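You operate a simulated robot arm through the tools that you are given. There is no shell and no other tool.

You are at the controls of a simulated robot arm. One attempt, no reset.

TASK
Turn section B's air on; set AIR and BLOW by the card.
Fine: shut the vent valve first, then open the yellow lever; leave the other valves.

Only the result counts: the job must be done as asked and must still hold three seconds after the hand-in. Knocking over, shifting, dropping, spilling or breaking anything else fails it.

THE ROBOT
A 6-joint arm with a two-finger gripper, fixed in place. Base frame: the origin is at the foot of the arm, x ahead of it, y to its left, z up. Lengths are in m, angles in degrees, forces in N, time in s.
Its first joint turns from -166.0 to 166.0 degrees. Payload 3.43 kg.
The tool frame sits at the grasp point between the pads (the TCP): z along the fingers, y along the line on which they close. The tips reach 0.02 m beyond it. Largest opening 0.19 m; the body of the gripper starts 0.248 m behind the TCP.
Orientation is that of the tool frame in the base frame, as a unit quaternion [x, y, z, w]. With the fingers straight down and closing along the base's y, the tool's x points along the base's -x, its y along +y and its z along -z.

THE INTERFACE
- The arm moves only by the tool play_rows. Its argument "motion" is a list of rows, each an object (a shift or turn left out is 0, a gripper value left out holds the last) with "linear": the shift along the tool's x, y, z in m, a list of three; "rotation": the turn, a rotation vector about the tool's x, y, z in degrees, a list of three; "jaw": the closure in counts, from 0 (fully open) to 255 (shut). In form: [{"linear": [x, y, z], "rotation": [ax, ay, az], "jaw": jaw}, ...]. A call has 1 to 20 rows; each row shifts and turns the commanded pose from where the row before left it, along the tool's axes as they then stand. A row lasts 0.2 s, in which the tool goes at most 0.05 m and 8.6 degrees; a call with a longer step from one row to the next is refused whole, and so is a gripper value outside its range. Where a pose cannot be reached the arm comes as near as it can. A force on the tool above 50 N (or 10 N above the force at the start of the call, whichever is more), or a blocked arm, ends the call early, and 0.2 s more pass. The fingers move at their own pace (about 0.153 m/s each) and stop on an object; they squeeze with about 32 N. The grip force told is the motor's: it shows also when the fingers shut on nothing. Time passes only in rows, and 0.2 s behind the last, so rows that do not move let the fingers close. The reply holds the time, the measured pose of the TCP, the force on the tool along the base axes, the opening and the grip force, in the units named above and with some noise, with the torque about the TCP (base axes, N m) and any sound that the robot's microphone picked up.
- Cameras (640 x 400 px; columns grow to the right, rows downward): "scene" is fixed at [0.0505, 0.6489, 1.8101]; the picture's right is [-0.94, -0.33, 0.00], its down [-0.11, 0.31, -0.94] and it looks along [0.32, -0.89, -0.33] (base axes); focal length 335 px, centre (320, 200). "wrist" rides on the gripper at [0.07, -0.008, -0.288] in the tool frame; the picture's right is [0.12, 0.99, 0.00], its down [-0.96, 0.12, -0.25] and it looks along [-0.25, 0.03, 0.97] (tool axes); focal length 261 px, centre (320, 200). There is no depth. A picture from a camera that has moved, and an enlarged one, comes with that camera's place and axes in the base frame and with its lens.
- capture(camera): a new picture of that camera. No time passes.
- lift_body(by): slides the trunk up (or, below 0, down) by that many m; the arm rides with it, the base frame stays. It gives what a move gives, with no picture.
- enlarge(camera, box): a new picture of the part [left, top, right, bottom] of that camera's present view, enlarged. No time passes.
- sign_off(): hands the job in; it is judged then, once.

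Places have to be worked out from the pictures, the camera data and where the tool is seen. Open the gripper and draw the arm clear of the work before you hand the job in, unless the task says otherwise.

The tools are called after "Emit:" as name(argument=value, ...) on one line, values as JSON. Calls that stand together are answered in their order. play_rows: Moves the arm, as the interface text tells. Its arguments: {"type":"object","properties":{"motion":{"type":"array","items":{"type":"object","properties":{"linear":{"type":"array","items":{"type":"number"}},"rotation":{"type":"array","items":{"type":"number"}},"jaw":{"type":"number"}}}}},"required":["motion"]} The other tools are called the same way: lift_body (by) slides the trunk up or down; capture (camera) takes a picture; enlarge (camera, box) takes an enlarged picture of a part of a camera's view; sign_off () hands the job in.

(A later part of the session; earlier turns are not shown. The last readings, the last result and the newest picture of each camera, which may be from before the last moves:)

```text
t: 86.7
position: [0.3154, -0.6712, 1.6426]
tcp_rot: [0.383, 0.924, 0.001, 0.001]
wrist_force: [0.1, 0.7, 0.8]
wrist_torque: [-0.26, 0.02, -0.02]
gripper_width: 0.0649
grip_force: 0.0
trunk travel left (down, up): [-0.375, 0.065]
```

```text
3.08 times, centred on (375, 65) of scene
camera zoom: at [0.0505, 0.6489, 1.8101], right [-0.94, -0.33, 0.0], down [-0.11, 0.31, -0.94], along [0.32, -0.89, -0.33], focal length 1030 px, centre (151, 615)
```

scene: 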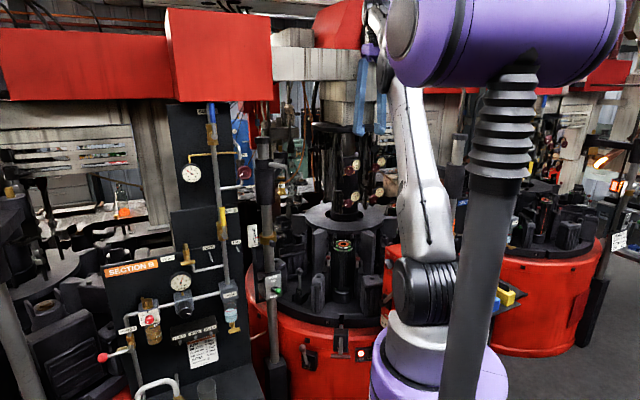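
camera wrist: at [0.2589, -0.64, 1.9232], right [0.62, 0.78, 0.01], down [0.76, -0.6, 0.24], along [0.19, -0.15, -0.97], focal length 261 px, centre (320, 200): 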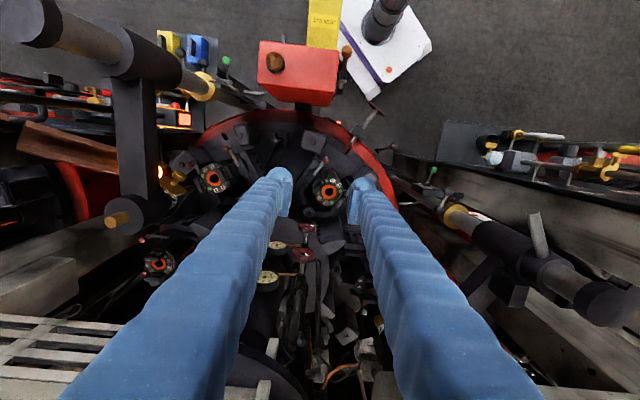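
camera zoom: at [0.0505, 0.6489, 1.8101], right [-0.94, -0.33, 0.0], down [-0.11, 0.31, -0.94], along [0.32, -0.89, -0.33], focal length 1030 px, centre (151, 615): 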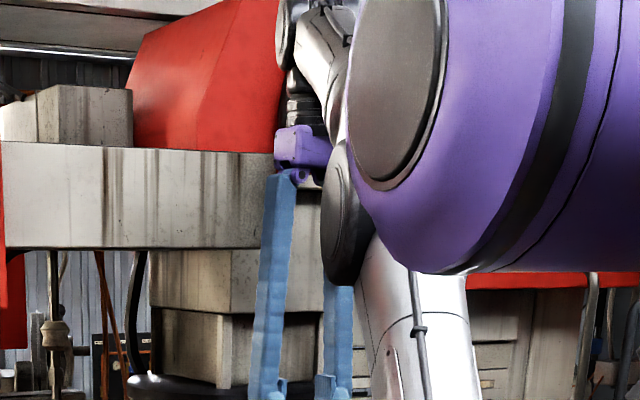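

It was just settling oscillation. BLOW's wheel and gauge are visible below; I pitch the tool up 45° here toward the wheel.

Emit:
play_rows(motion=[{"rotation": [0, -7.5, 0]}, {"rotation": [0, -7.5, 0]}, {"rotation": [0, -7.5, 0]}, {"rotation": [0, -7.5, 0]}, {"rotation": [0, -7.5, 0]}, {"rotation": [0, -7.5, 0]}, {}, {}])

Emit:
capture(camera="wrist")

Emit:
capture(camera="scene")

```text
t: 88.5
position: [0.3137, -0.6743, 1.6399]
tcp_rot: [0.356, 0.853, -0.146, 0.353]
wrist_force: [0.6, -0.3, 0.4]
wrist_torque: [0.01, -0.03, 0.01]
gripper_width: 0.0649
grip_force: 0.1
trunk travel left (down, up): [-0.375, 0.065]
```

```text
taken
camera wrist: at [0.1293, -0.5001, 1.7933], right [0.64, 0.76, -0.08], down [0.44, -0.28, 0.86], along [0.63, -0.59, -0.51], focal length 261 px, centre (320, 200)
```

wrist: 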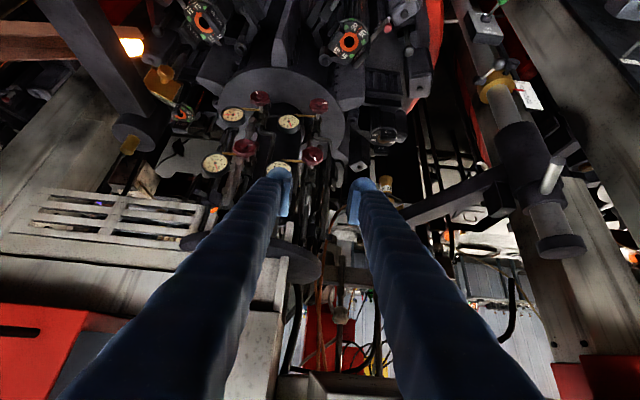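

```text
taken
```

scene: 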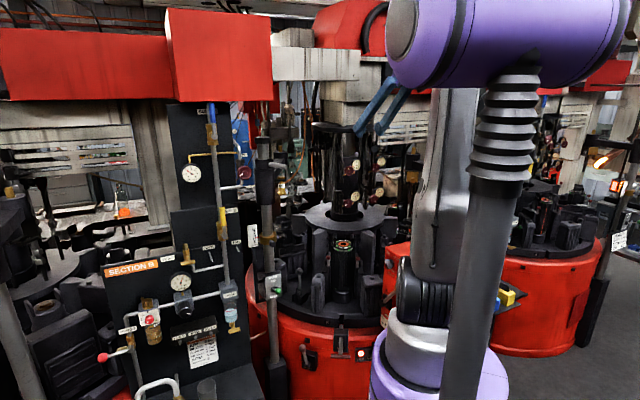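

I zoom in on the wheel, its gauge and the black arm of the blow post to its left.

Emit:
enlarge(camera="wrist", box=[240, 80, 380, 200])

Emit:
enlarge(camera="wrist", box=[340, 40, 600, 280])

Emit:
enlarge(camera="scene", box=[250, 120, 380, 220])

```text
3.33 times, centred on (310, 140) of wrist
camera zoom: at [0.1293, -0.5001, 1.7933], right [0.64, 0.76, -0.08], down [0.44, -0.28, 0.86], along [0.63, -0.59, -0.51], focal length 869 px, centre (353, 400)
```

zoom: 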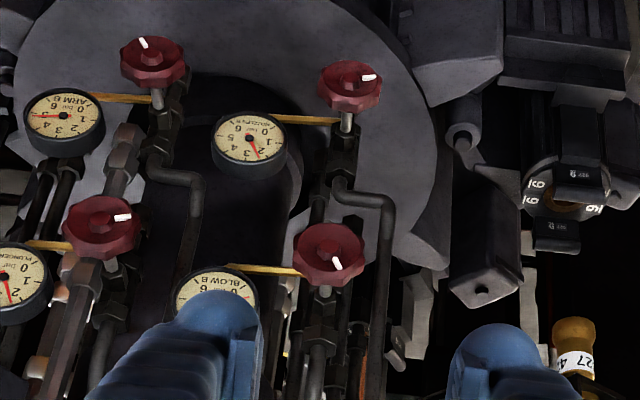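

```text
1.67 times, centred on (470, 160) of wrist
camera zoom: at [0.1293, -0.5001, 1.7933], right [0.64, 0.76, -0.08], down [0.44, -0.28, 0.86], along [0.63, -0.59, -0.51], focal length 434 px, centre (70, 267)
```

zoom: 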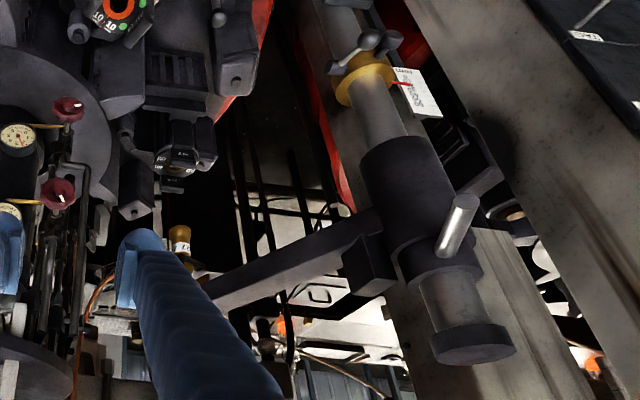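

```text
4.00 times, centred on (315, 170) of scene
camera zoom: at [0.0505, 0.6489, 1.8101], right [-0.94, -0.33, 0.0], down [-0.11, 0.31, -0.94], along [0.32, -0.89, -0.33], focal length 1339 px, centre (340, 320)
```

zoom: 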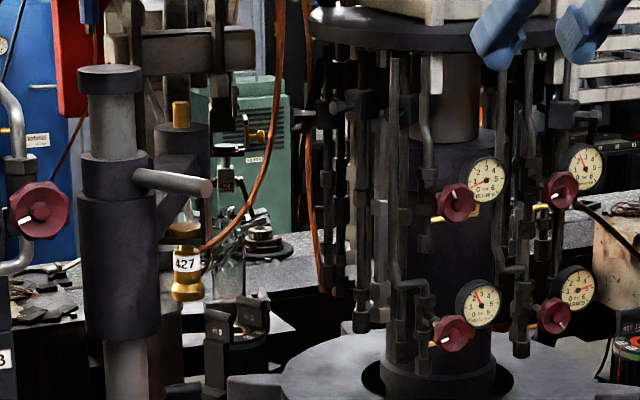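

The wheel re-triangulates to f≈0.877, l≈−0.27, z≈1.43 (diameter ~0.046), and the blow-head and post arm are well away. I move a little forward and finish pitching to horizontal.

Emit:
play_rows(motion=[{"linear": [-0.0283, -0.015, 0.0283]}, {"rotation": [0, -7.5, 0]}, {"rotation": [0, -7.5, 0]}, {"rotation": [0, -7.5, 0]}, {"rotation": [0, -7.5, 0]}, {"rotation": [0, -7.5, 0]}, {"rotation": [0, -7.5, 0]}, {}, {}])

Emit:
capture(camera="wrist")

Emit:
capture(camera="scene")

```text
t: 90.5
position: [0.3318, -0.711, 1.6405]
tcp_rot: [0.272, 0.653, -0.271, 0.653]
wrist_force: [0.2, 0.9, 1.2]
wrist_torque: [0.0, 0.05, -0.1]
gripper_width: 0.0644
grip_force: 0.0
trunk travel left (down, up): [-0.375, 0.065]
```

```text
taken
camera wrist: at [0.1229, -0.5141, 1.5688], right [0.7, 0.7, -0.12], down [-0.09, 0.26, 0.96], along [0.7, -0.67, 0.25], focal length 261 px, centre (320, 200)
```

wrist: 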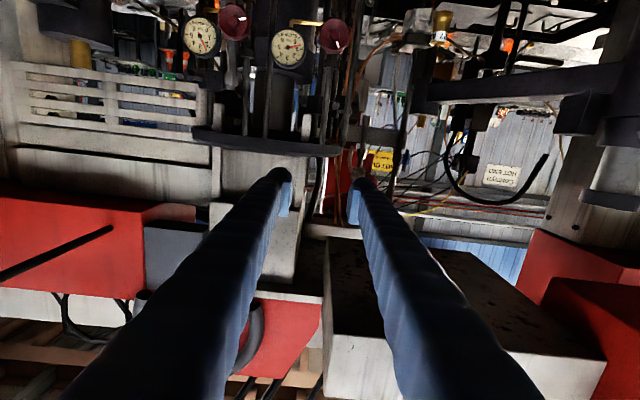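

```text
taken
```

scene: 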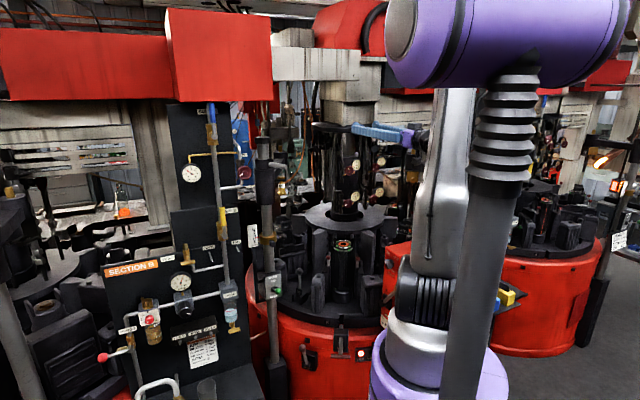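

The tool is now perfectly horizontal facing the wheel column. I lower to the wheel's height (z≈1.431), still ~0.12 m short of it.

Emit:
play_rows(motion=[{"linear": [0.0419, 0, 0]}, {"linear": [0.0419, 0, 0]}, {"linear": [0.0419, 0, 0]}, {"linear": [0.0419, 0, 0]}, {"linear": [0.0419, 0, 0]}, {}, {}])

Emit:
capture(camera="wrist")

Emit:
enlarge(camera="wrist", box=[250, 120, 390, 230])

Emit:
enlarge(camera="scene", box=[320, 130, 420, 210])

```text
t: 92.1
position: [0.3284, -0.7274, 1.4472]
tcp_rot: [0.275, 0.656, -0.262, 0.652]
wrist_force: [0.4, 0.2, 0.5]
wrist_torque: [-0.03, 0.0, 0.0]
gripper_width: 0.065
grip_force: 0.0
out of reach, approached as far as the arm can: row 5
trunk travel left (down, up): [-0.375, 0.065]
```

```text
taken
camera wrist: at [0.118, -0.5298, 1.3811], right [0.7, 0.71, -0.1], down [-0.1, 0.24, 0.97], along [0.71, -0.66, 0.24], focal length 261 px, centre (320, 200)
```

wrist: 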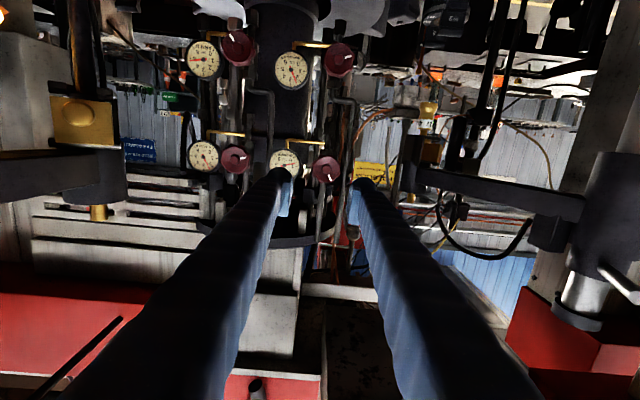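

```text
3.64 times, centred on (320, 175) of wrist
camera zoom: at [0.118, -0.5298, 1.3811], right [0.7, 0.71, -0.1], down [-0.1, 0.24, 0.97], along [0.71, -0.66, 0.24], focal length 948 px, centre (320, 291)
```

zoom: 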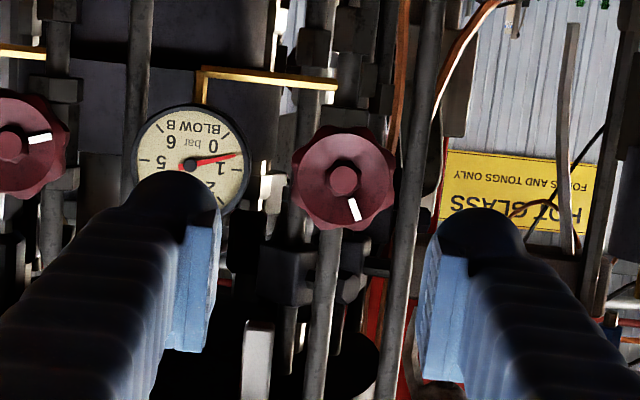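

```text
5.00 times, centred on (370, 170) of scene
camera zoom: at [0.0505, 0.6489, 1.8101], right [-0.94, -0.33, 0.0], down [-0.11, 0.31, -0.94], along [0.32, -0.89, -0.33], focal length 1673 px, centre (70, 350)
```

zoom: 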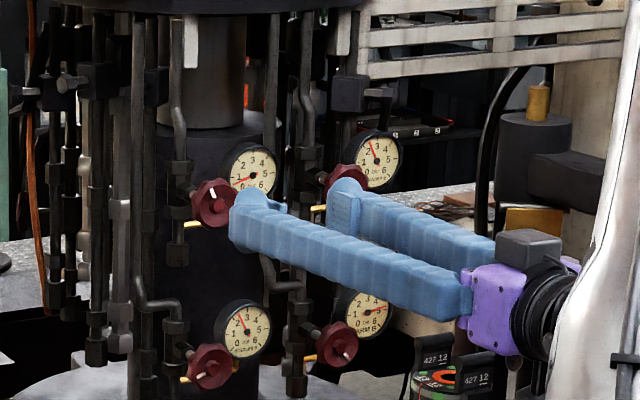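

The wheel is confirmed at l≈−0.271, z≈1.431; the folded arm just couldn't get fully low here, so I go forward first, then lower and correct the slight roll.

Emit:
play_rows(motion=[{"linear": [0, 0.005, 0.03]}, {"linear": [0.008, 0.0055, 0.025], "rotation": [0.34, -0.7, -0.85]}, {"linear": [0.008, 0, 0]}, {}, {}])

Emit:
enlarge(camera="wrist", box=[250, 120, 390, 230])

Emit:
enlarge(camera="scene", box=[320, 130, 420, 210])

```text
t: 93.3
position: [0.3731, -0.7707, 1.4478]
tcp_rot: [0.269, 0.651, -0.274, 0.654]
wrist_force: [0.5, 0.0, -0.5]
wrist_torque: [0.02, -0.01, 0.01]
gripper_width: 0.0648
grip_force: 0.2
out of reach, approached as far as the arm can: row 2, 3
trunk travel left (down, up): [-0.375, 0.065]
```

```text
3.64 times, centred on (320, 175) of wrist
camera zoom: at [0.1641, -0.5724, 1.3762], right [0.7, 0.7, -0.12], down [-0.09, 0.27, 0.96], along [0.7, -0.66, 0.25], focal length 948 px, centre (320, 291)
```

zoom: 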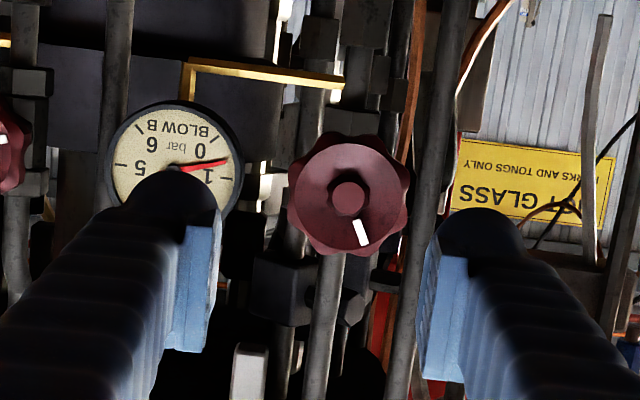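

```text
5.00 times, centred on (370, 170) of scene
camera zoom: at [0.0505, 0.6489, 1.8101], right [-0.94, -0.33, 0.0], down [-0.11, 0.31, -0.94], along [0.32, -0.89, -0.33], focal length 1673 px, centre (70, 350)
```

zoom: 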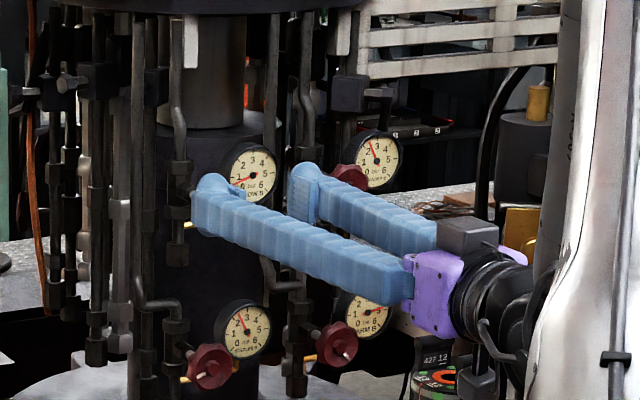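

The wrist is at a flex limit at full horizontal here. I tilt the tool 20° downward (pads still parallel to the wheel axis) and then re-centre on l≈−0.2715, z≈1.431.

Emit:
play_rows(motion=[{"rotation": [0, 6.7, 0]}, {"rotation": [0, 6.7, 0]}, {"rotation": [0, 6.6, 0]}, {"linear": [0.0158, 0.0096, 0.0057]}, {}, {}])

Emit:
enlarge(camera="wrist", box=[250, 120, 390, 230])

```text
t: 94.7
position: [0.3783, -0.7631, 1.4318]
tcp_rot: [0.312, 0.754, -0.229, 0.531]
wrist_force: [-0.4, 0.3, 0.5]
wrist_torque: [-0.02, 0.05, -0.06]
gripper_width: 0.0646
grip_force: 0.1
trunk travel left (down, up): [-0.375, 0.065]
```

```text
3.64 times, centred on (320, 175) of wrist
camera zoom: at [0.1674, -0.5587, 1.4606], right [0.68, 0.72, -0.13], down [0.15, 0.03, 0.99], along [0.72, -0.69, -0.09], focal length 948 px, centre (320, 291)
```

zoom: 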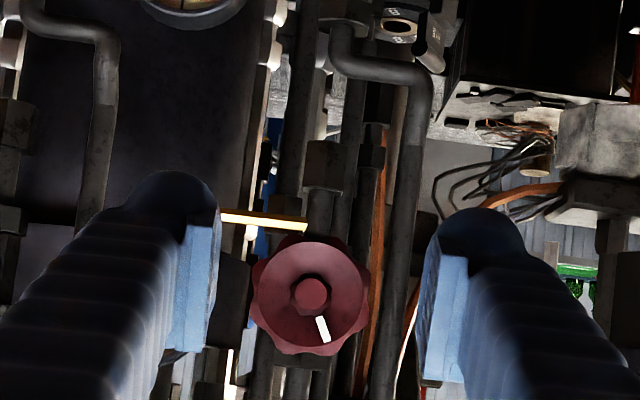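

Aligned within a millimetre or two of the wheel's axis. I advance along the axis so the pads straddle the rim.

Emit:
play_rows(motion=[{"linear": [-0.0066, 0, 0.0189]}, {"linear": [-0.0066, 0, 0.0189]}, {"linear": [-0.0066, 0, 0.0189]}, {}, {}])

Emit:
enlarge(camera="wrist", box=[250, 140, 390, 250])

Emit:
enlarge(camera="scene", box=[320, 130, 420, 210])

```text
t: 95.9
position: [0.4223, -0.805, 1.4303]
tcp_rot: [0.312, 0.754, -0.228, 0.531]
wrist_force: [-0.5, -1.2, -0.6]
wrist_torque: [-0.02, 0.02, -0.02]
gripper_width: 0.0649
grip_force: 0.2
trunk travel left (down, up): [-0.375, 0.065]
```

```text
3.64 times, centred on (320, 195) of wrist
camera zoom: at [0.2108, -0.6015, 1.4599], right [0.68, 0.72, -0.13], down [0.15, 0.03, 0.99], along [0.72, -0.69, -0.09], focal length 948 px, centre (320, 218)
```

zoom: 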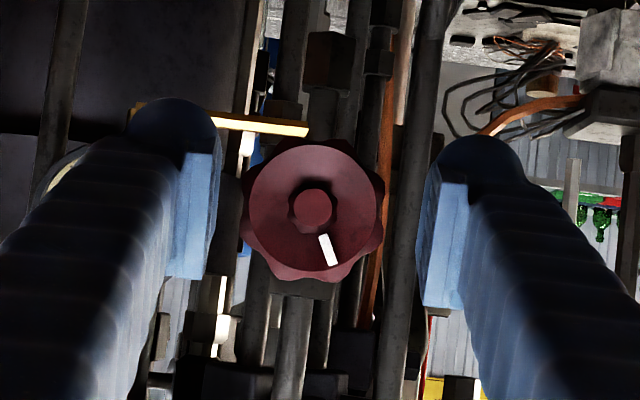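

```text
5.00 times, centred on (370, 170) of scene
camera zoom: at [0.0505, 0.6489, 1.8101], right [-0.94, -0.33, 0.0], down [-0.11, 0.31, -0.94], along [0.32, -0.89, -0.33], focal length 1673 px, centre (70, 350)
```

zoom: 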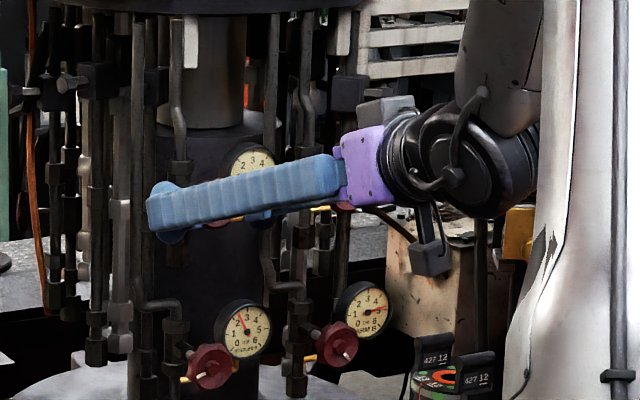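

Well centred. Before gripping I test free rotation counter-clockwise 60° around the axis to be sure the arm can make the stroke.

Emit:
play_rows(motion=[{"linear": [-0.002, -0.0015, 0.0057]}, {"rotation": [2.49, 0, -7.08]}, {"rotation": [2.49, 0, -7.08]}, {"rotation": [2.49, 0, -7.08]}, {"rotation": [2.49, 0, -7.08]}, {"rotation": [2.49, 0, -7.08]}, {"rotation": [2.49, 0, -7.08]}, {"rotation": [2.49, 0, -7.08]}, {"rotation": [2.49, 0, -7.08]}, {}, {}])

Emit:
enlarge(camera="wrist", box=[250, 140, 390, 250])

Emit:
capture(camera="scene")

```text
t: 96.9
position: [0.421, -0.825, 1.4721]
tcp_rot: [0.201, 0.795, -0.33, 0.468]
wrist_force: [28.8, 25.6, 12.8]
wrist_torque: [0.85, -1.68, -0.12]
gripper_width: 0.0824
grip_force: 15.5
out of reach, approached as far as the arm can: row 3, 4, 5
trunk travel left (down, up): [-0.375, 0.065]
stopped in row 5: the force on the tool passed its limit at 61 N (the readings are from after the stop); the commanded pose is now the measured one
```

```text
3.64 times, centred on (320, 195) of wrist
camera zoom: at [0.2065, -0.626, 1.512], right [0.57, 0.7, -0.44], down [0.38, 0.25, 0.89], along [0.73, -0.67, -0.13], focal length 948 px, centre (320, 218)
```

zoom: 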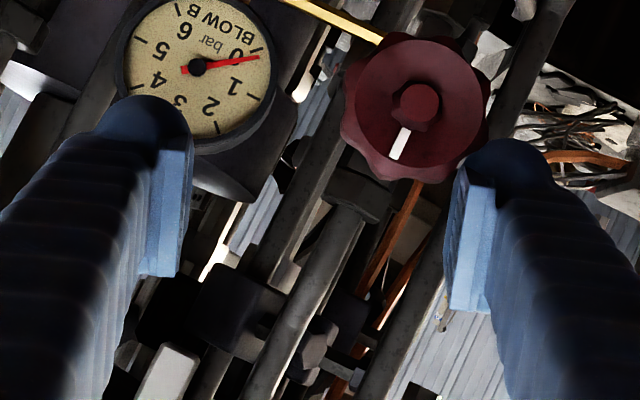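

```text
taken
```

scene: 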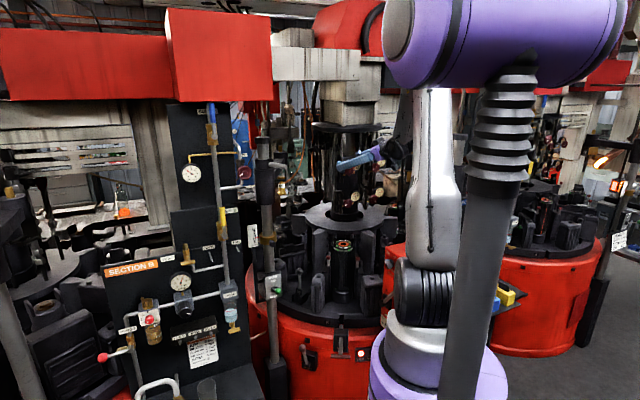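

The arm ran out of reach mid-swing and the left pad pressed on the wheel. I immediately ease off sideways and retract straight back from it.

Emit:
play_rows(motion=[{"linear": [0, 0.012, 0]}, {"linear": [0, 0.01, 0]}, {"linear": [0.0105, 0.0015, -0.0281]}, {"linear": [0.0105, 0.0015, -0.0281]}, {"linear": [0.0105, 0.0015, -0.0281]}, {}, {}])

Emit:
enlarge(camera="wrist", box=[220, 100, 420, 240])

Emit:
enlarge(camera="scene", box=[338, 150, 398, 188])

```text
t: 98.5
position: [0.3582, -0.7559, 1.4714]
tcp_rot: [0.205, 0.798, -0.325, 0.465]
wrist_force: [0.3, 1.1, -0.9]
wrist_torque: [0.0, -0.03, 0.05]
gripper_width: 0.0647
grip_force: 0.0
out of reach, approached as far as the arm can: row 2, 4
trunk travel left (down, up): [-0.375, 0.065]
```

```text
2.86 times, centred on (320, 170) of wrist
camera zoom: at [0.145, -0.5567, 1.5163], right [0.57, 0.7, -0.43], down [0.39, 0.23, 0.89], along [0.73, -0.67, -0.14], focal length 745 px, centre (320, 286)
```

zoom: 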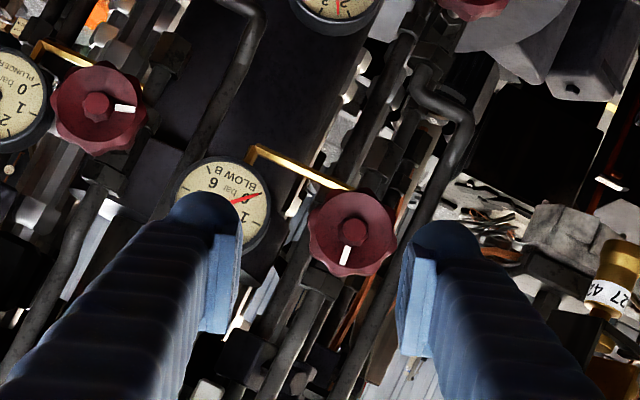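

```text
10.53 times, centred on (368, 169) of scene
camera zoom: at [0.0505, 0.6489, 1.8101], right [-0.94, -0.33, 0.0], down [-0.11, 0.31, -0.94], along [0.32, -0.89, -0.33], focal length 3523 px, centre (-185, 526)
```

zoom: 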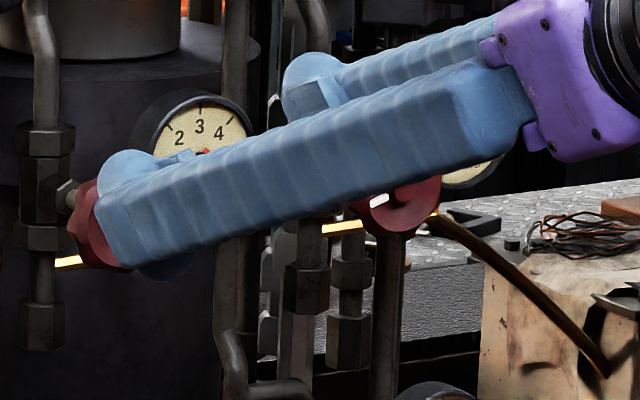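

Free again; the touch turned the BLOW wheel slightly clockwise (mark now near 12 o'clock), which I'll correct anyway. To get more dexterity I'll retract, level the roll, climb 0.25 m, then lower the trunk by 0.25 m.

Emit:
play_rows(motion=[{"linear": [0.014, 0.002, -0.0375]}, {"linear": [0.014, 0.002, -0.0375]}, {"rotation": [-1.84, 2.75, 6.21]}, {"rotation": [-1.84, 2.75, 6.21]}, {"rotation": [-1.84, 2.75, 6.21]}, {"linear": [-0.0361, 0, -0.0208]}, {"linear": [-0.0361, 0, -0.0208]}, {"linear": [-0.0361, 0, -0.0208]}, {"linear": [-0.0361, 0, -0.0208]}, {"linear": [-0.0361, 0, -0.0208]}, {"linear": [-0.0361, 0, -0.0208]}, {}, {}])

Emit:
capture(camera="scene")

```text
t: 101.3
position: [0.3039, -0.6964, 1.7202]
tcp_rot: [0.33, 0.798, -0.196, 0.465]
wrist_force: [0.1, 0.4, -0.1]
wrist_torque: [0.01, 0.01, 0.02]
gripper_width: 0.0648
grip_force: 0.1
trunk travel left (down, up): [-0.375, 0.065]
```

```text
taken
```

scene: 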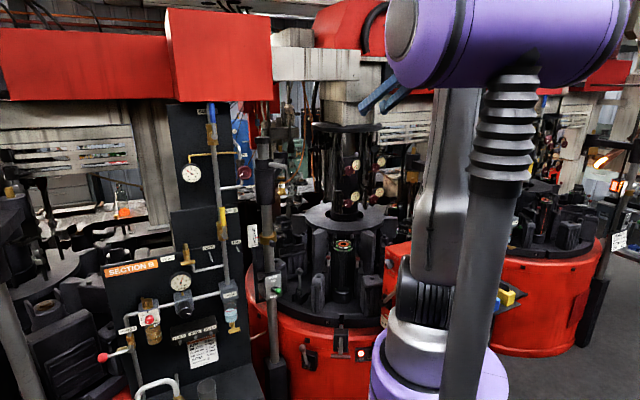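

Clear at z 1.72. I lower the trunk 0.12 m first and check.

Emit:
lift_body(by=-0.12)

Emit:
capture(camera="scene")

```text
t: 102.8
position: [0.3021, -0.6977, 1.6018]
tcp_rot: [0.33, 0.798, -0.196, 0.465]
wrist_force: [-0.4, -0.5, 0.3]
wrist_torque: [0.0, 0.02, 0.04]
gripper_width: 0.0647
grip_force: 0.0
trunk travel left (down, up): [-0.255, 0.185]
```

```text
taken
```

scene: 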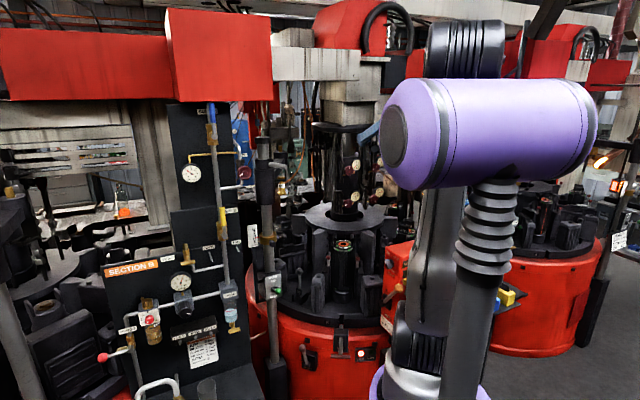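

The purple head is part of the trunk and moves with it; all clear. I lower another 0.13 m.

Emit:
lift_body(by=-0.13)

Emit:
capture(camera="scene")

Emit:
capture(camera="wrist")

```text
t: 104.4
position: [0.3037, -0.6969, 1.471]
tcp_rot: [0.33, 0.798, -0.196, 0.464]
wrist_force: [-0.3, 0.2, -0.5]
wrist_torque: [-0.01, -0.04, 0.01]
gripper_width: 0.0646
grip_force: 0.1
trunk travel left (down, up): [-0.125, 0.315]
```

```text
taken
```

scene: 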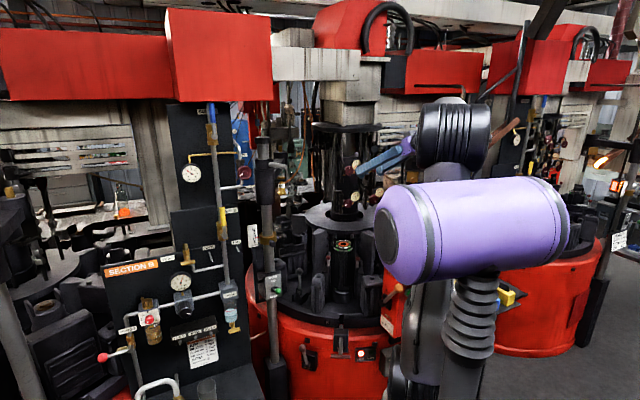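

```text
taken
camera wrist: at [0.0968, -0.5, 1.5518], right [0.66, 0.74, -0.11], down [0.27, -0.1, 0.96], along [0.7, -0.66, -0.26], focal length 261 px, centre (320, 200)
```

wrist: 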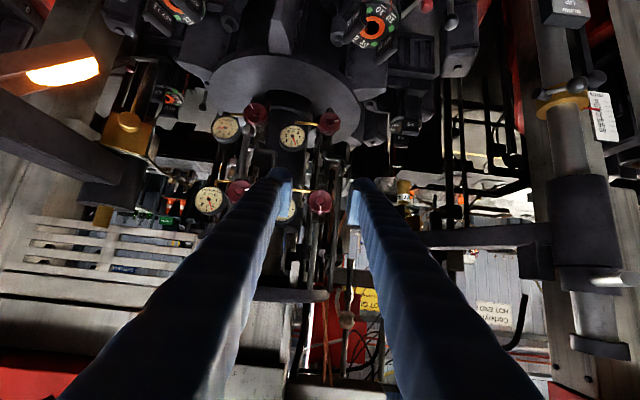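

With the trunk lowered the arm has more room. I flatten the tilt to ~10°, and move to a standoff at f≈0.80 on the wheel's axis.

Emit:
play_rows(motion=[{"rotation": [0, -6.7, 0]}, {"rotation": [0, -6.7, 0]}, {"rotation": [0, -6.6, 0]}, {"linear": [0.0078, 0.002, 0.0327]}, {"linear": [0.0078, 0.002, 0.0327]}, {"linear": [0.0077, 0.002, 0.0327]}, {}, {}])

Emit:
enlarge(camera="wrist", box=[250, 120, 390, 230])

```text
t: 106.2
position: [0.3717, -0.7577, 1.4349]
tcp_rot: [0.292, 0.705, -0.251, 0.596]
wrist_force: [-0.3, 0.4, 1.2]
wrist_torque: [0.0, -0.02, -0.02]
gripper_width: 0.0648
grip_force: 0.1
trunk travel left (down, up): [-0.125, 0.315]
```

```text
3.64 times, centred on (320, 175) of wrist
camera zoom: at [0.1584, -0.554, 1.4126], right [0.69, 0.71, -0.12], down [0.03, 0.15, 0.99], along [0.72, -0.69, 0.08], focal length 948 px, centre (320, 291)
```

zoom: 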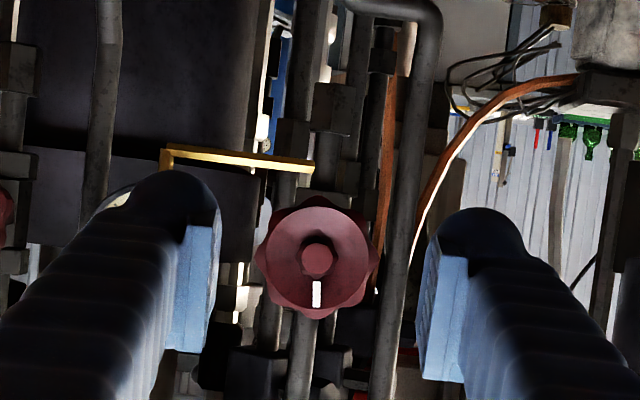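

Well aligned. I test free rotation counter-clockwise 60° here at standoff.

Emit:
play_rows(motion=[{"rotation": [1.24, 0, -7.4]}, {"rotation": [1.24, 0, -7.4]}, {"rotation": [1.24, 0, -7.4]}, {"rotation": [1.24, 0, -7.4]}, {"rotation": [1.24, 0, -7.4]}, {"rotation": [1.24, 0, -7.4]}, {"rotation": [1.24, 0, -7.4]}, {"rotation": [1.24, 0, -7.4]}, {}])

Emit:
capture(camera="wrist")

```text
t: 108.2
position: [0.3317, -0.7752, 1.5467]
tcp_rot: [-0.048, 0.759, -0.534, 0.368]
wrist_force: [0.5, 0.1, -0.4]
wrist_torque: [-0.03, -0.01, 0.08]
gripper_width: 0.0651
grip_force: 0.0
out of reach, approached as far as the arm can: row 5, 6, 7, 8
trunk travel left (down, up): [-0.125, 0.315]
```

```text
taken
camera wrist: at [0.1038, -0.5883, 1.5637], right [0.23, 0.36, -0.9], down [0.58, 0.69, 0.43], along [0.78, -0.63, -0.05], focal length 261 px, centre (320, 200)
```

wrist: 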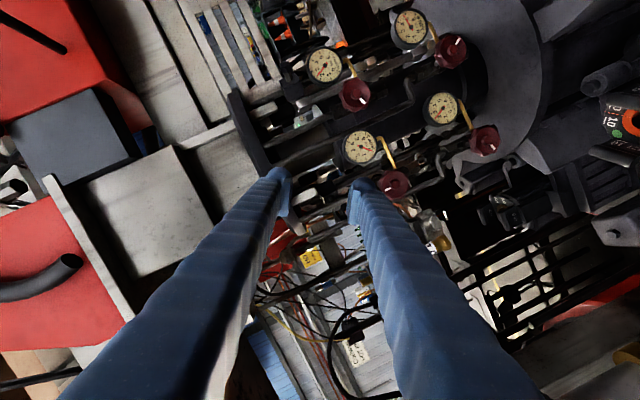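

Orientation is reachable but the height isn't—relative height is the limiter again. I lower the trunk a further 0.12 m (tips stay at f≈0.80, clear of the wheels).

Emit:
lift_body(by=-0.12)

Emit:
capture(camera="wrist")

Emit:
capture(camera="scene")

```text
t: 109.7
position: [0.3324, -0.7745, 1.4284]
tcp_rot: [-0.048, 0.759, -0.535, 0.368]
wrist_force: [0.7, -0.2, 0.7]
wrist_torque: [0.01, 0.0, -0.03]
gripper_width: 0.0651
grip_force: 0.1
trunk travel left (down, up): [-0.005, 0.435]
```

```text
taken
camera wrist: at [0.1041, -0.5879, 1.4438], right [0.23, 0.36, -0.9], down [0.58, 0.69, 0.43], along [0.78, -0.63, -0.05], focal length 261 px, centre (320, 200)
```

wrist: 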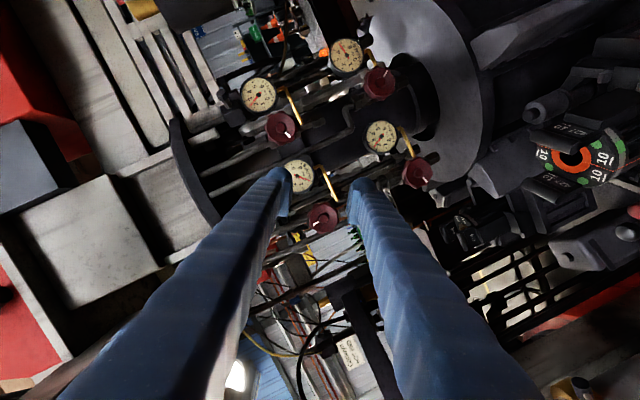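

```text
taken
```

scene: 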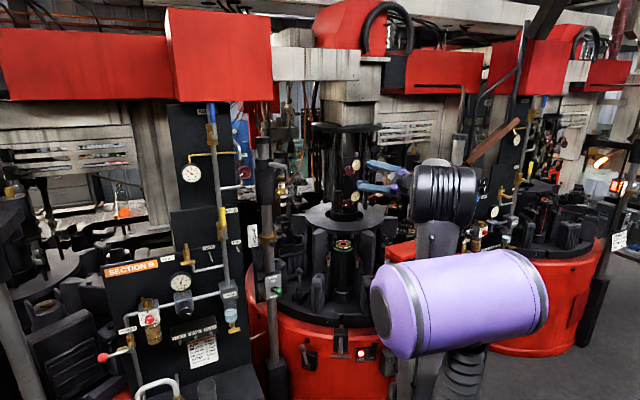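

At this height the −58° roll is reachable. I square the orientation to the wheel axis and shift onto it at standoff.

Emit:
play_rows(motion=[{"linear": [-0.018, 0.009, 0.005]}, {"linear": [-0.018, 0.009, 0.005]}, {"rotation": [4.12, -1.0, 0.83]}, {}, {}])

Emit:
enlarge(camera="wrist", box=[250, 120, 390, 230])

```text
t: 110.9
position: [0.3709, -0.7581, 1.4296]
tcp_rot: [-0.047, 0.762, -0.531, 0.367]
wrist_force: [0.3, -0.7, 0.2]
wrist_torque: [0.02, -0.01, 0.05]
gripper_width: 0.0648
grip_force: 0.1
out of reach, approached as far as the arm can: row 3
trunk travel left (down, up): [-0.005, 0.435]
```

```text
3.64 times, centred on (320, 175) of wrist
camera zoom: at [0.142, -0.572, 1.449], right [0.23, 0.37, -0.9], down [0.58, 0.69, 0.43], along [0.78, -0.62, -0.06], focal length 948 px, centre (320, 291)
```

zoom: 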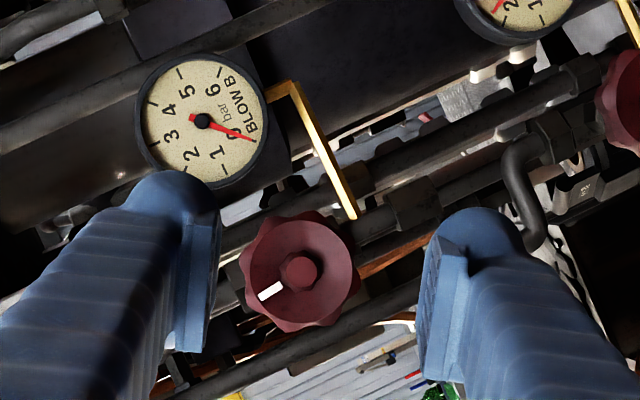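

Roll −58° is right at a joint limit here, but position is fine. I test the clockwise side: swing about the axis by ~105° to see the full usable stroke.

Emit:
play_rows(motion=[{"rotation": [-1.35, -0.56, 7.34]}, {"rotation": [-1.35, -0.56, 7.34]}, {"rotation": [-1.35, -0.56, 7.34]}, {"rotation": [-1.35, -0.56, 7.34]}, {"rotation": [-1.35, -0.56, 7.34]}, {"rotation": [-1.35, -0.56, 7.34]}, {"rotation": [-1.35, -0.56, 7.34]}, {"rotation": [-1.35, -0.56, 7.34]}, {"rotation": [-1.35, -0.56, 7.34]}, {"rotation": [-1.35, -0.56, 7.34]}, {}])

Emit:
capture(camera="wrist")

```text
t: 113.3
position: [0.3718, -0.7581, 1.4289]
tcp_rot: [0.352, 0.675, -0.116, 0.638]
wrist_force: [-0.1, 0.2, -0.6]
wrist_torque: [-0.02, -0.01, 0.04]
gripper_width: 0.0646
grip_force: 0.1
trunk travel left (down, up): [-0.005, 0.435]
```

```text
taken
camera wrist: at [0.1456, -0.5676, 1.405], right [0.63, 0.76, 0.18], down [-0.18, -0.08, 0.98], along [0.76, -0.65, 0.09], focal length 261 px, centre (320, 200)
```

wrist: 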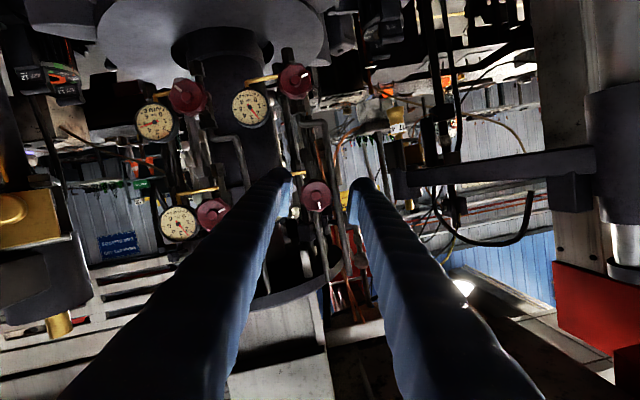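

Fine up to +17°. I continue clockwise another 45° to find the limit.

Emit:
play_rows(motion=[{"rotation": [-1.4, -0.54, 7.35]}, {"rotation": [-1.4, -0.54, 7.35]}, {"rotation": [-1.4, -0.54, 7.35]}, {"rotation": [-1.4, -0.54, 7.35]}, {"rotation": [-1.4, -0.54, 7.35]}, {"rotation": [-1.4, -0.54, 7.35]}, {}])

Emit:
capture(camera="wrist")

Emit:
capture(camera="scene")

```text
t: 114.9
position: [0.3709, -0.7579, 1.4279]
tcp_rot: [0.53, 0.482, 0.171, 0.676]
wrist_force: [0.4, 0.0, 0.0]
wrist_torque: [-0.02, -0.02, 0.06]
gripper_width: 0.0649
grip_force: 0.0
trunk travel left (down, up): [-0.005, 0.435]
```

```text
taken
camera wrist: at [0.1624, -0.5504, 1.395], right [0.33, 0.47, 0.82], down [-0.63, -0.53, 0.56], along [0.7, -0.71, 0.12], focal length 261 px, centre (320, 200)
```

wrist: 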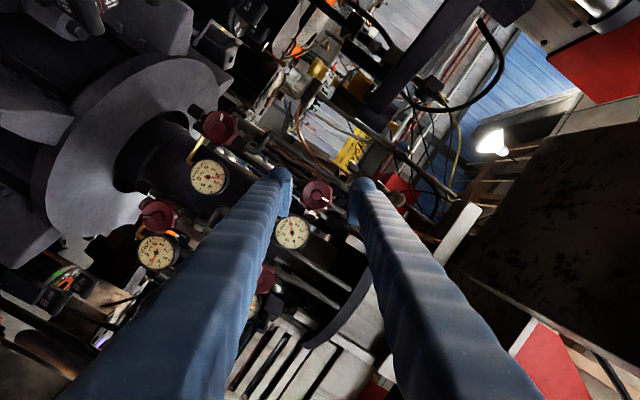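

```text
taken
```

scene: 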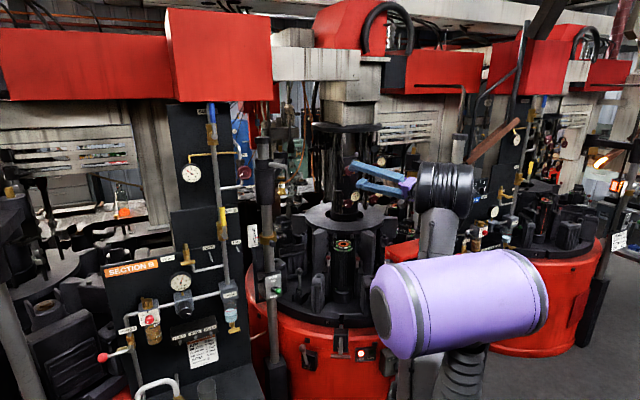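

Excellent: +62° is reachable, so one stroke from +60° counter-clockwise covers the ~83° needed. I advance onto the wheel in this orientation with the jaw open.

Emit:
play_rows(motion=[{"linear": [-0.0049, -0.0011, 0.0238]}, {"linear": [-0.0049, -0.0011, 0.0238]}, {"linear": [-0.0048, -0.0011, 0.0238]}, {}, {}])

Emit:
enlarge(camera="wrist", box=[250, 140, 390, 250])

Emit:
enlarge(camera="scene", box=[338, 150, 398, 188])

```text
t: 116.1
position: [0.4217, -0.8099, 1.4302]
tcp_rot: [0.529, 0.483, 0.171, 0.677]
wrist_force: [-0.3, 0.2, -0.8]
wrist_torque: [0.05, -0.01, -0.02]
gripper_width: 0.0649
grip_force: 0.0
trunk travel left (down, up): [-0.005, 0.435]
```

```text
3.64 times, centred on (320, 195) of wrist
camera zoom: at [0.2135, -0.602, 1.3971], right [0.34, 0.47, 0.82], down [-0.63, -0.53, 0.56], along [0.7, -0.71, 0.12], focal length 948 px, centre (320, 218)
```

zoom: 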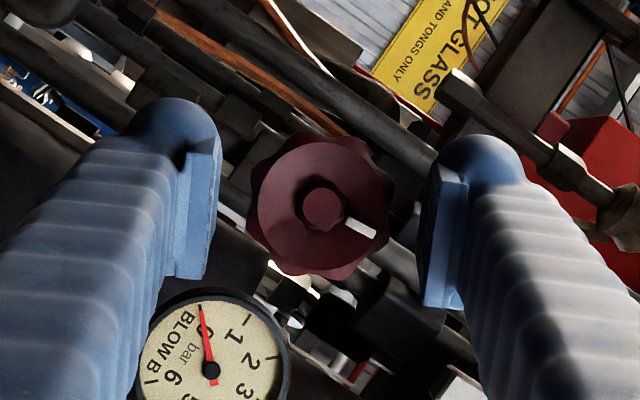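

```text
10.53 times, centred on (368, 169) of scene
camera zoom: at [0.0505, 0.6489, 1.8101], right [-0.94, -0.33, 0.0], down [-0.11, 0.31, -0.94], along [0.32, -0.89, -0.33], focal length 3523 px, centre (-185, 526)
```

zoom: 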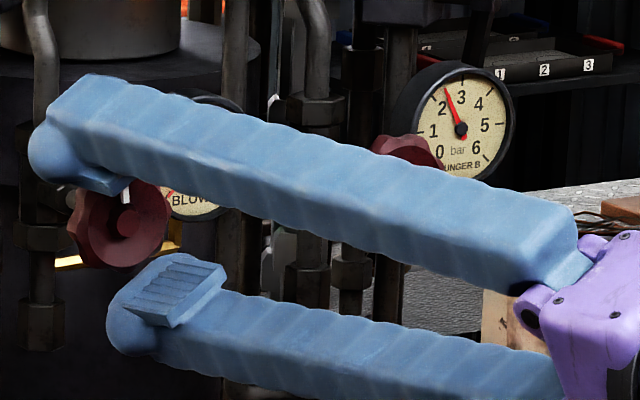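

The wheel is centred between the pads with no contact. I close on the rim.

Emit:
play_rows(motion=[{"jaw": 255}, {}, {}, {}])

Emit:
enlarge(camera="wrist", box=[250, 140, 390, 250])

```text
t: 117.1
position: [0.4213, -0.8102, 1.4309]
tcp_rot: [0.53, 0.482, 0.17, 0.676]
wrist_force: [1.0, -1.6, 1.9]
wrist_torque: [0.15, 0.11, -0.15]
gripper_width: 0.0446
grip_force: 45.5
trunk travel left (down, up): [-0.005, 0.435]
```

```text
3.64 times, centred on (320, 195) of wrist
camera zoom: at [0.2137, -0.6023, 1.397], right [0.34, 0.47, 0.82], down [-0.63, -0.53, 0.56], along [0.7, -0.71, 0.12], focal length 948 px, centre (320, 218)
```

zoom: 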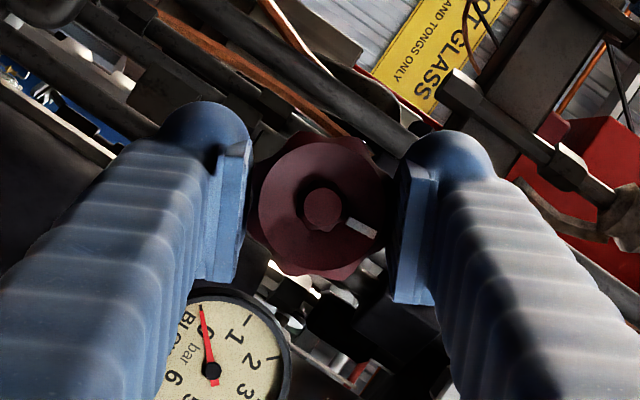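

Gripped on the rim (0.0446 m). I turn counter-clockwise 30° and check the gauge.

Emit:
play_rows(motion=[{"rotation": [1.125, 0.424, -5.874]}, {"rotation": [1.125, 0.424, -5.874]}, {"rotation": [1.125, 0.424, -5.874]}, {"rotation": [1.125, 0.424, -5.874]}, {"rotation": [1.125, 0.424, -5.874]}, {}, {}])

Emit:
enlarge(camera="wrist", box=[250, 140, 390, 250])

Emit:
enlarge(camera="scene", box=[338, 150, 398, 188])

```text
t: 118.7
position: [0.4221, -0.8093, 1.4307]
tcp_rot: [0.418, 0.621, -0.022, 0.663]
wrist_force: [-0.6, -1.5, 5.9]
wrist_torque: [0.01, 0.07, -0.21]
gripper_width: 0.0449
grip_force: 44.7
trunk travel left (down, up): [-0.005, 0.435]
```

```text
3.64 times, centred on (320, 195) of wrist
camera zoom: at [0.2022, -0.6137, 1.4019], right [0.57, 0.7, 0.42], down [-0.36, -0.25, 0.9], along [0.74, -0.66, 0.11], focal length 948 px, centre (320, 218)
```

zoom: 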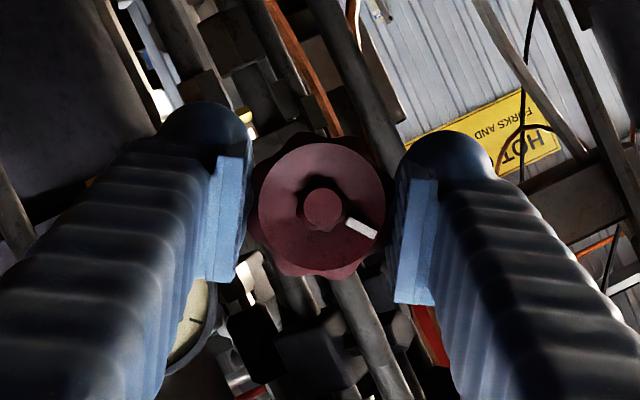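

```text
10.53 times, centred on (368, 169) of scene
camera zoom: at [0.0505, 0.6489, 1.8101], right [-0.94, -0.33, 0.0], down [-0.11, 0.31, -0.94], along [0.32, -0.89, -0.33], focal length 3523 px, centre (-185, 526)
```

zoom: 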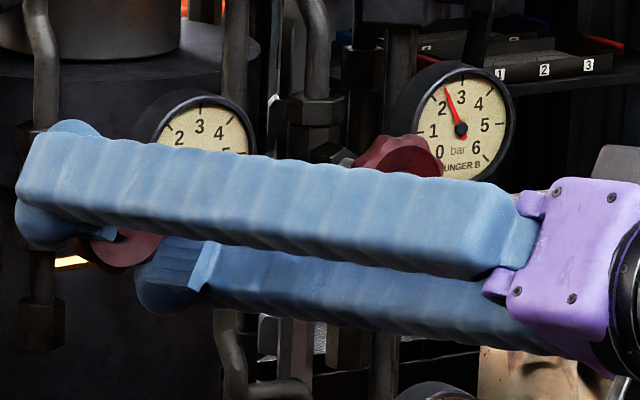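

The wheel follows. The gauge is hidden from both views now, so I continue another 42° counter-clockwise and then look.

Emit:
play_rows(motion=[{"rotation": [1.125, 0.424, -5.874]}, {"rotation": [1.125, 0.424, -5.874]}, {"rotation": [1.125, 0.424, -5.874]}, {"rotation": [1.125, 0.424, -5.874]}, {"rotation": [1.125, 0.424, -5.874]}, {"rotation": [1.125, 0.424, -5.874]}, {"rotation": [1.125, 0.424, -5.874]}, {}, {}])

Emit:
enlarge(camera="wrist", box=[250, 140, 390, 250])

Emit:
enlarge(camera="scene", box=[338, 150, 398, 188])

```text
t: 120.7
position: [0.4223, -0.8092, 1.4322]
tcp_rot: [0.216, 0.742, -0.282, 0.568]
wrist_force: [-1.6, 2.0, 11.7]
wrist_torque: [-0.12, -0.08, -0.15]
gripper_width: 0.0446
grip_force: 45.7
trunk travel left (down, up): [-0.005, 0.435]
```

```text
3.64 times, centred on (320, 195) of wrist
camera zoom: at [0.1923, -0.6236, 1.4207], right [0.61, 0.74, -0.29], down [0.15, 0.25, 0.96], along [0.78, -0.62, 0.04], focal length 948 px, centre (320, 218)
```

zoom: 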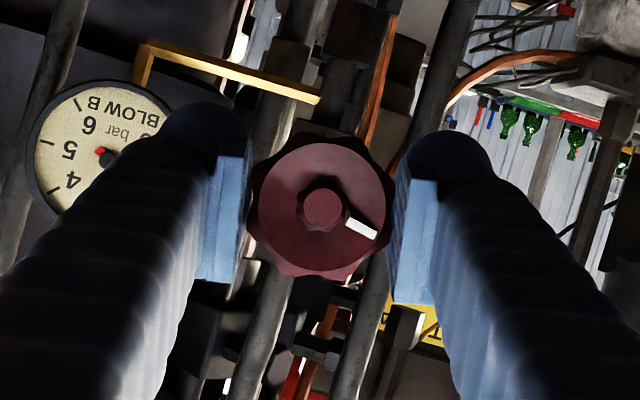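

```text
10.53 times, centred on (368, 169) of scene
camera zoom: at [0.0505, 0.6489, 1.8101], right [-0.94, -0.33, 0.0], down [-0.11, 0.31, -0.94], along [0.32, -0.89, -0.33], focal length 3523 px, centre (-185, 526)
```

zoom: 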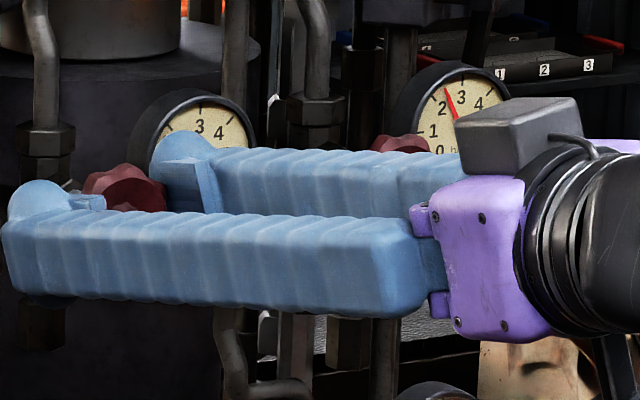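

The mark is now near 9 o'clock (~80° from zero) and the needle tail suggests ~1.5–1.7 bar. I turn another 8° and look again.

Emit:
play_rows(motion=[{"rotation": [0.75, 0.283, -3.916]}, {"rotation": [0.75, 0.283, -3.916]}, {}, {}, {}])

Emit:
enlarge(camera="wrist", box=[230, 150, 330, 220])

Emit:
enlarge(camera="scene", box=[340, 150, 370, 180])

```text
t: 121.9
position: [0.4224, -0.808, 1.4316]
tcp_rot: [0.175, 0.753, -0.329, 0.542]
wrist_force: [2.7, -3.5, 15.5]
wrist_torque: [-0.11, -0.07, -0.25]
gripper_width: 0.0448
grip_force: 45.2
trunk travel left (down, up): [-0.005, 0.435]
```

```text
5.71 times, centred on (280, 185) of wrist
camera zoom: at [0.1917, -0.6242, 1.4251], right [0.57, 0.7, -0.42], down [0.24, 0.34, 0.91], along [0.78, -0.62, 0.03], focal length 1489 px, centre (549, 286)
```

zoom: 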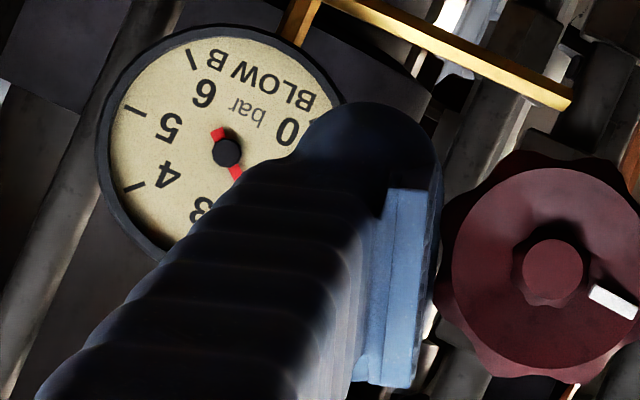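

```text
13.33 times, centred on (355, 165) of scene
camera zoom: at [0.0505, 0.6489, 1.8101], right [-0.94, -0.33, 0.0], down [-0.11, 0.31, -0.94], along [0.32, -0.89, -0.33], focal length 4462 px, centre (-147, 667)
```

zoom: 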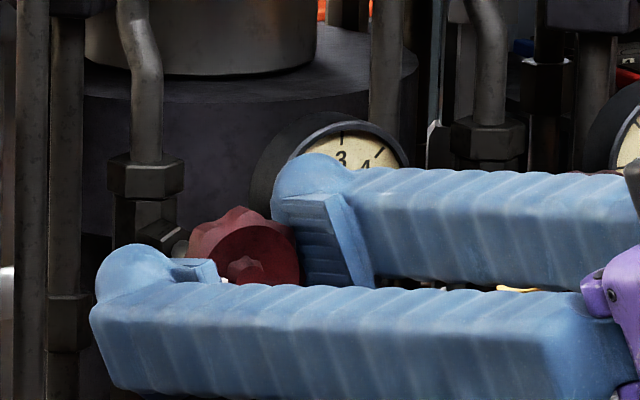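

Now the needle's base is visible: it points close to 2 bar (≈1.9). I zoom in more to measure it.

Emit:
enlarge(camera="wrist", box=[245, 160, 285, 190])

```text
13.33 times, centred on (265, 175) of wrist
camera zoom: at [0.1917, -0.6242, 1.4251], right [0.57, 0.7, -0.42], down [0.24, 0.34, 0.91], along [0.78, -0.62, 0.03], focal length 3475 px, centre (1053, 533)
```

zoom: 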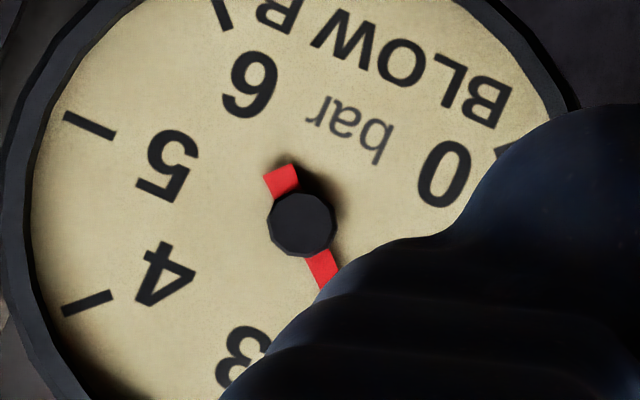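

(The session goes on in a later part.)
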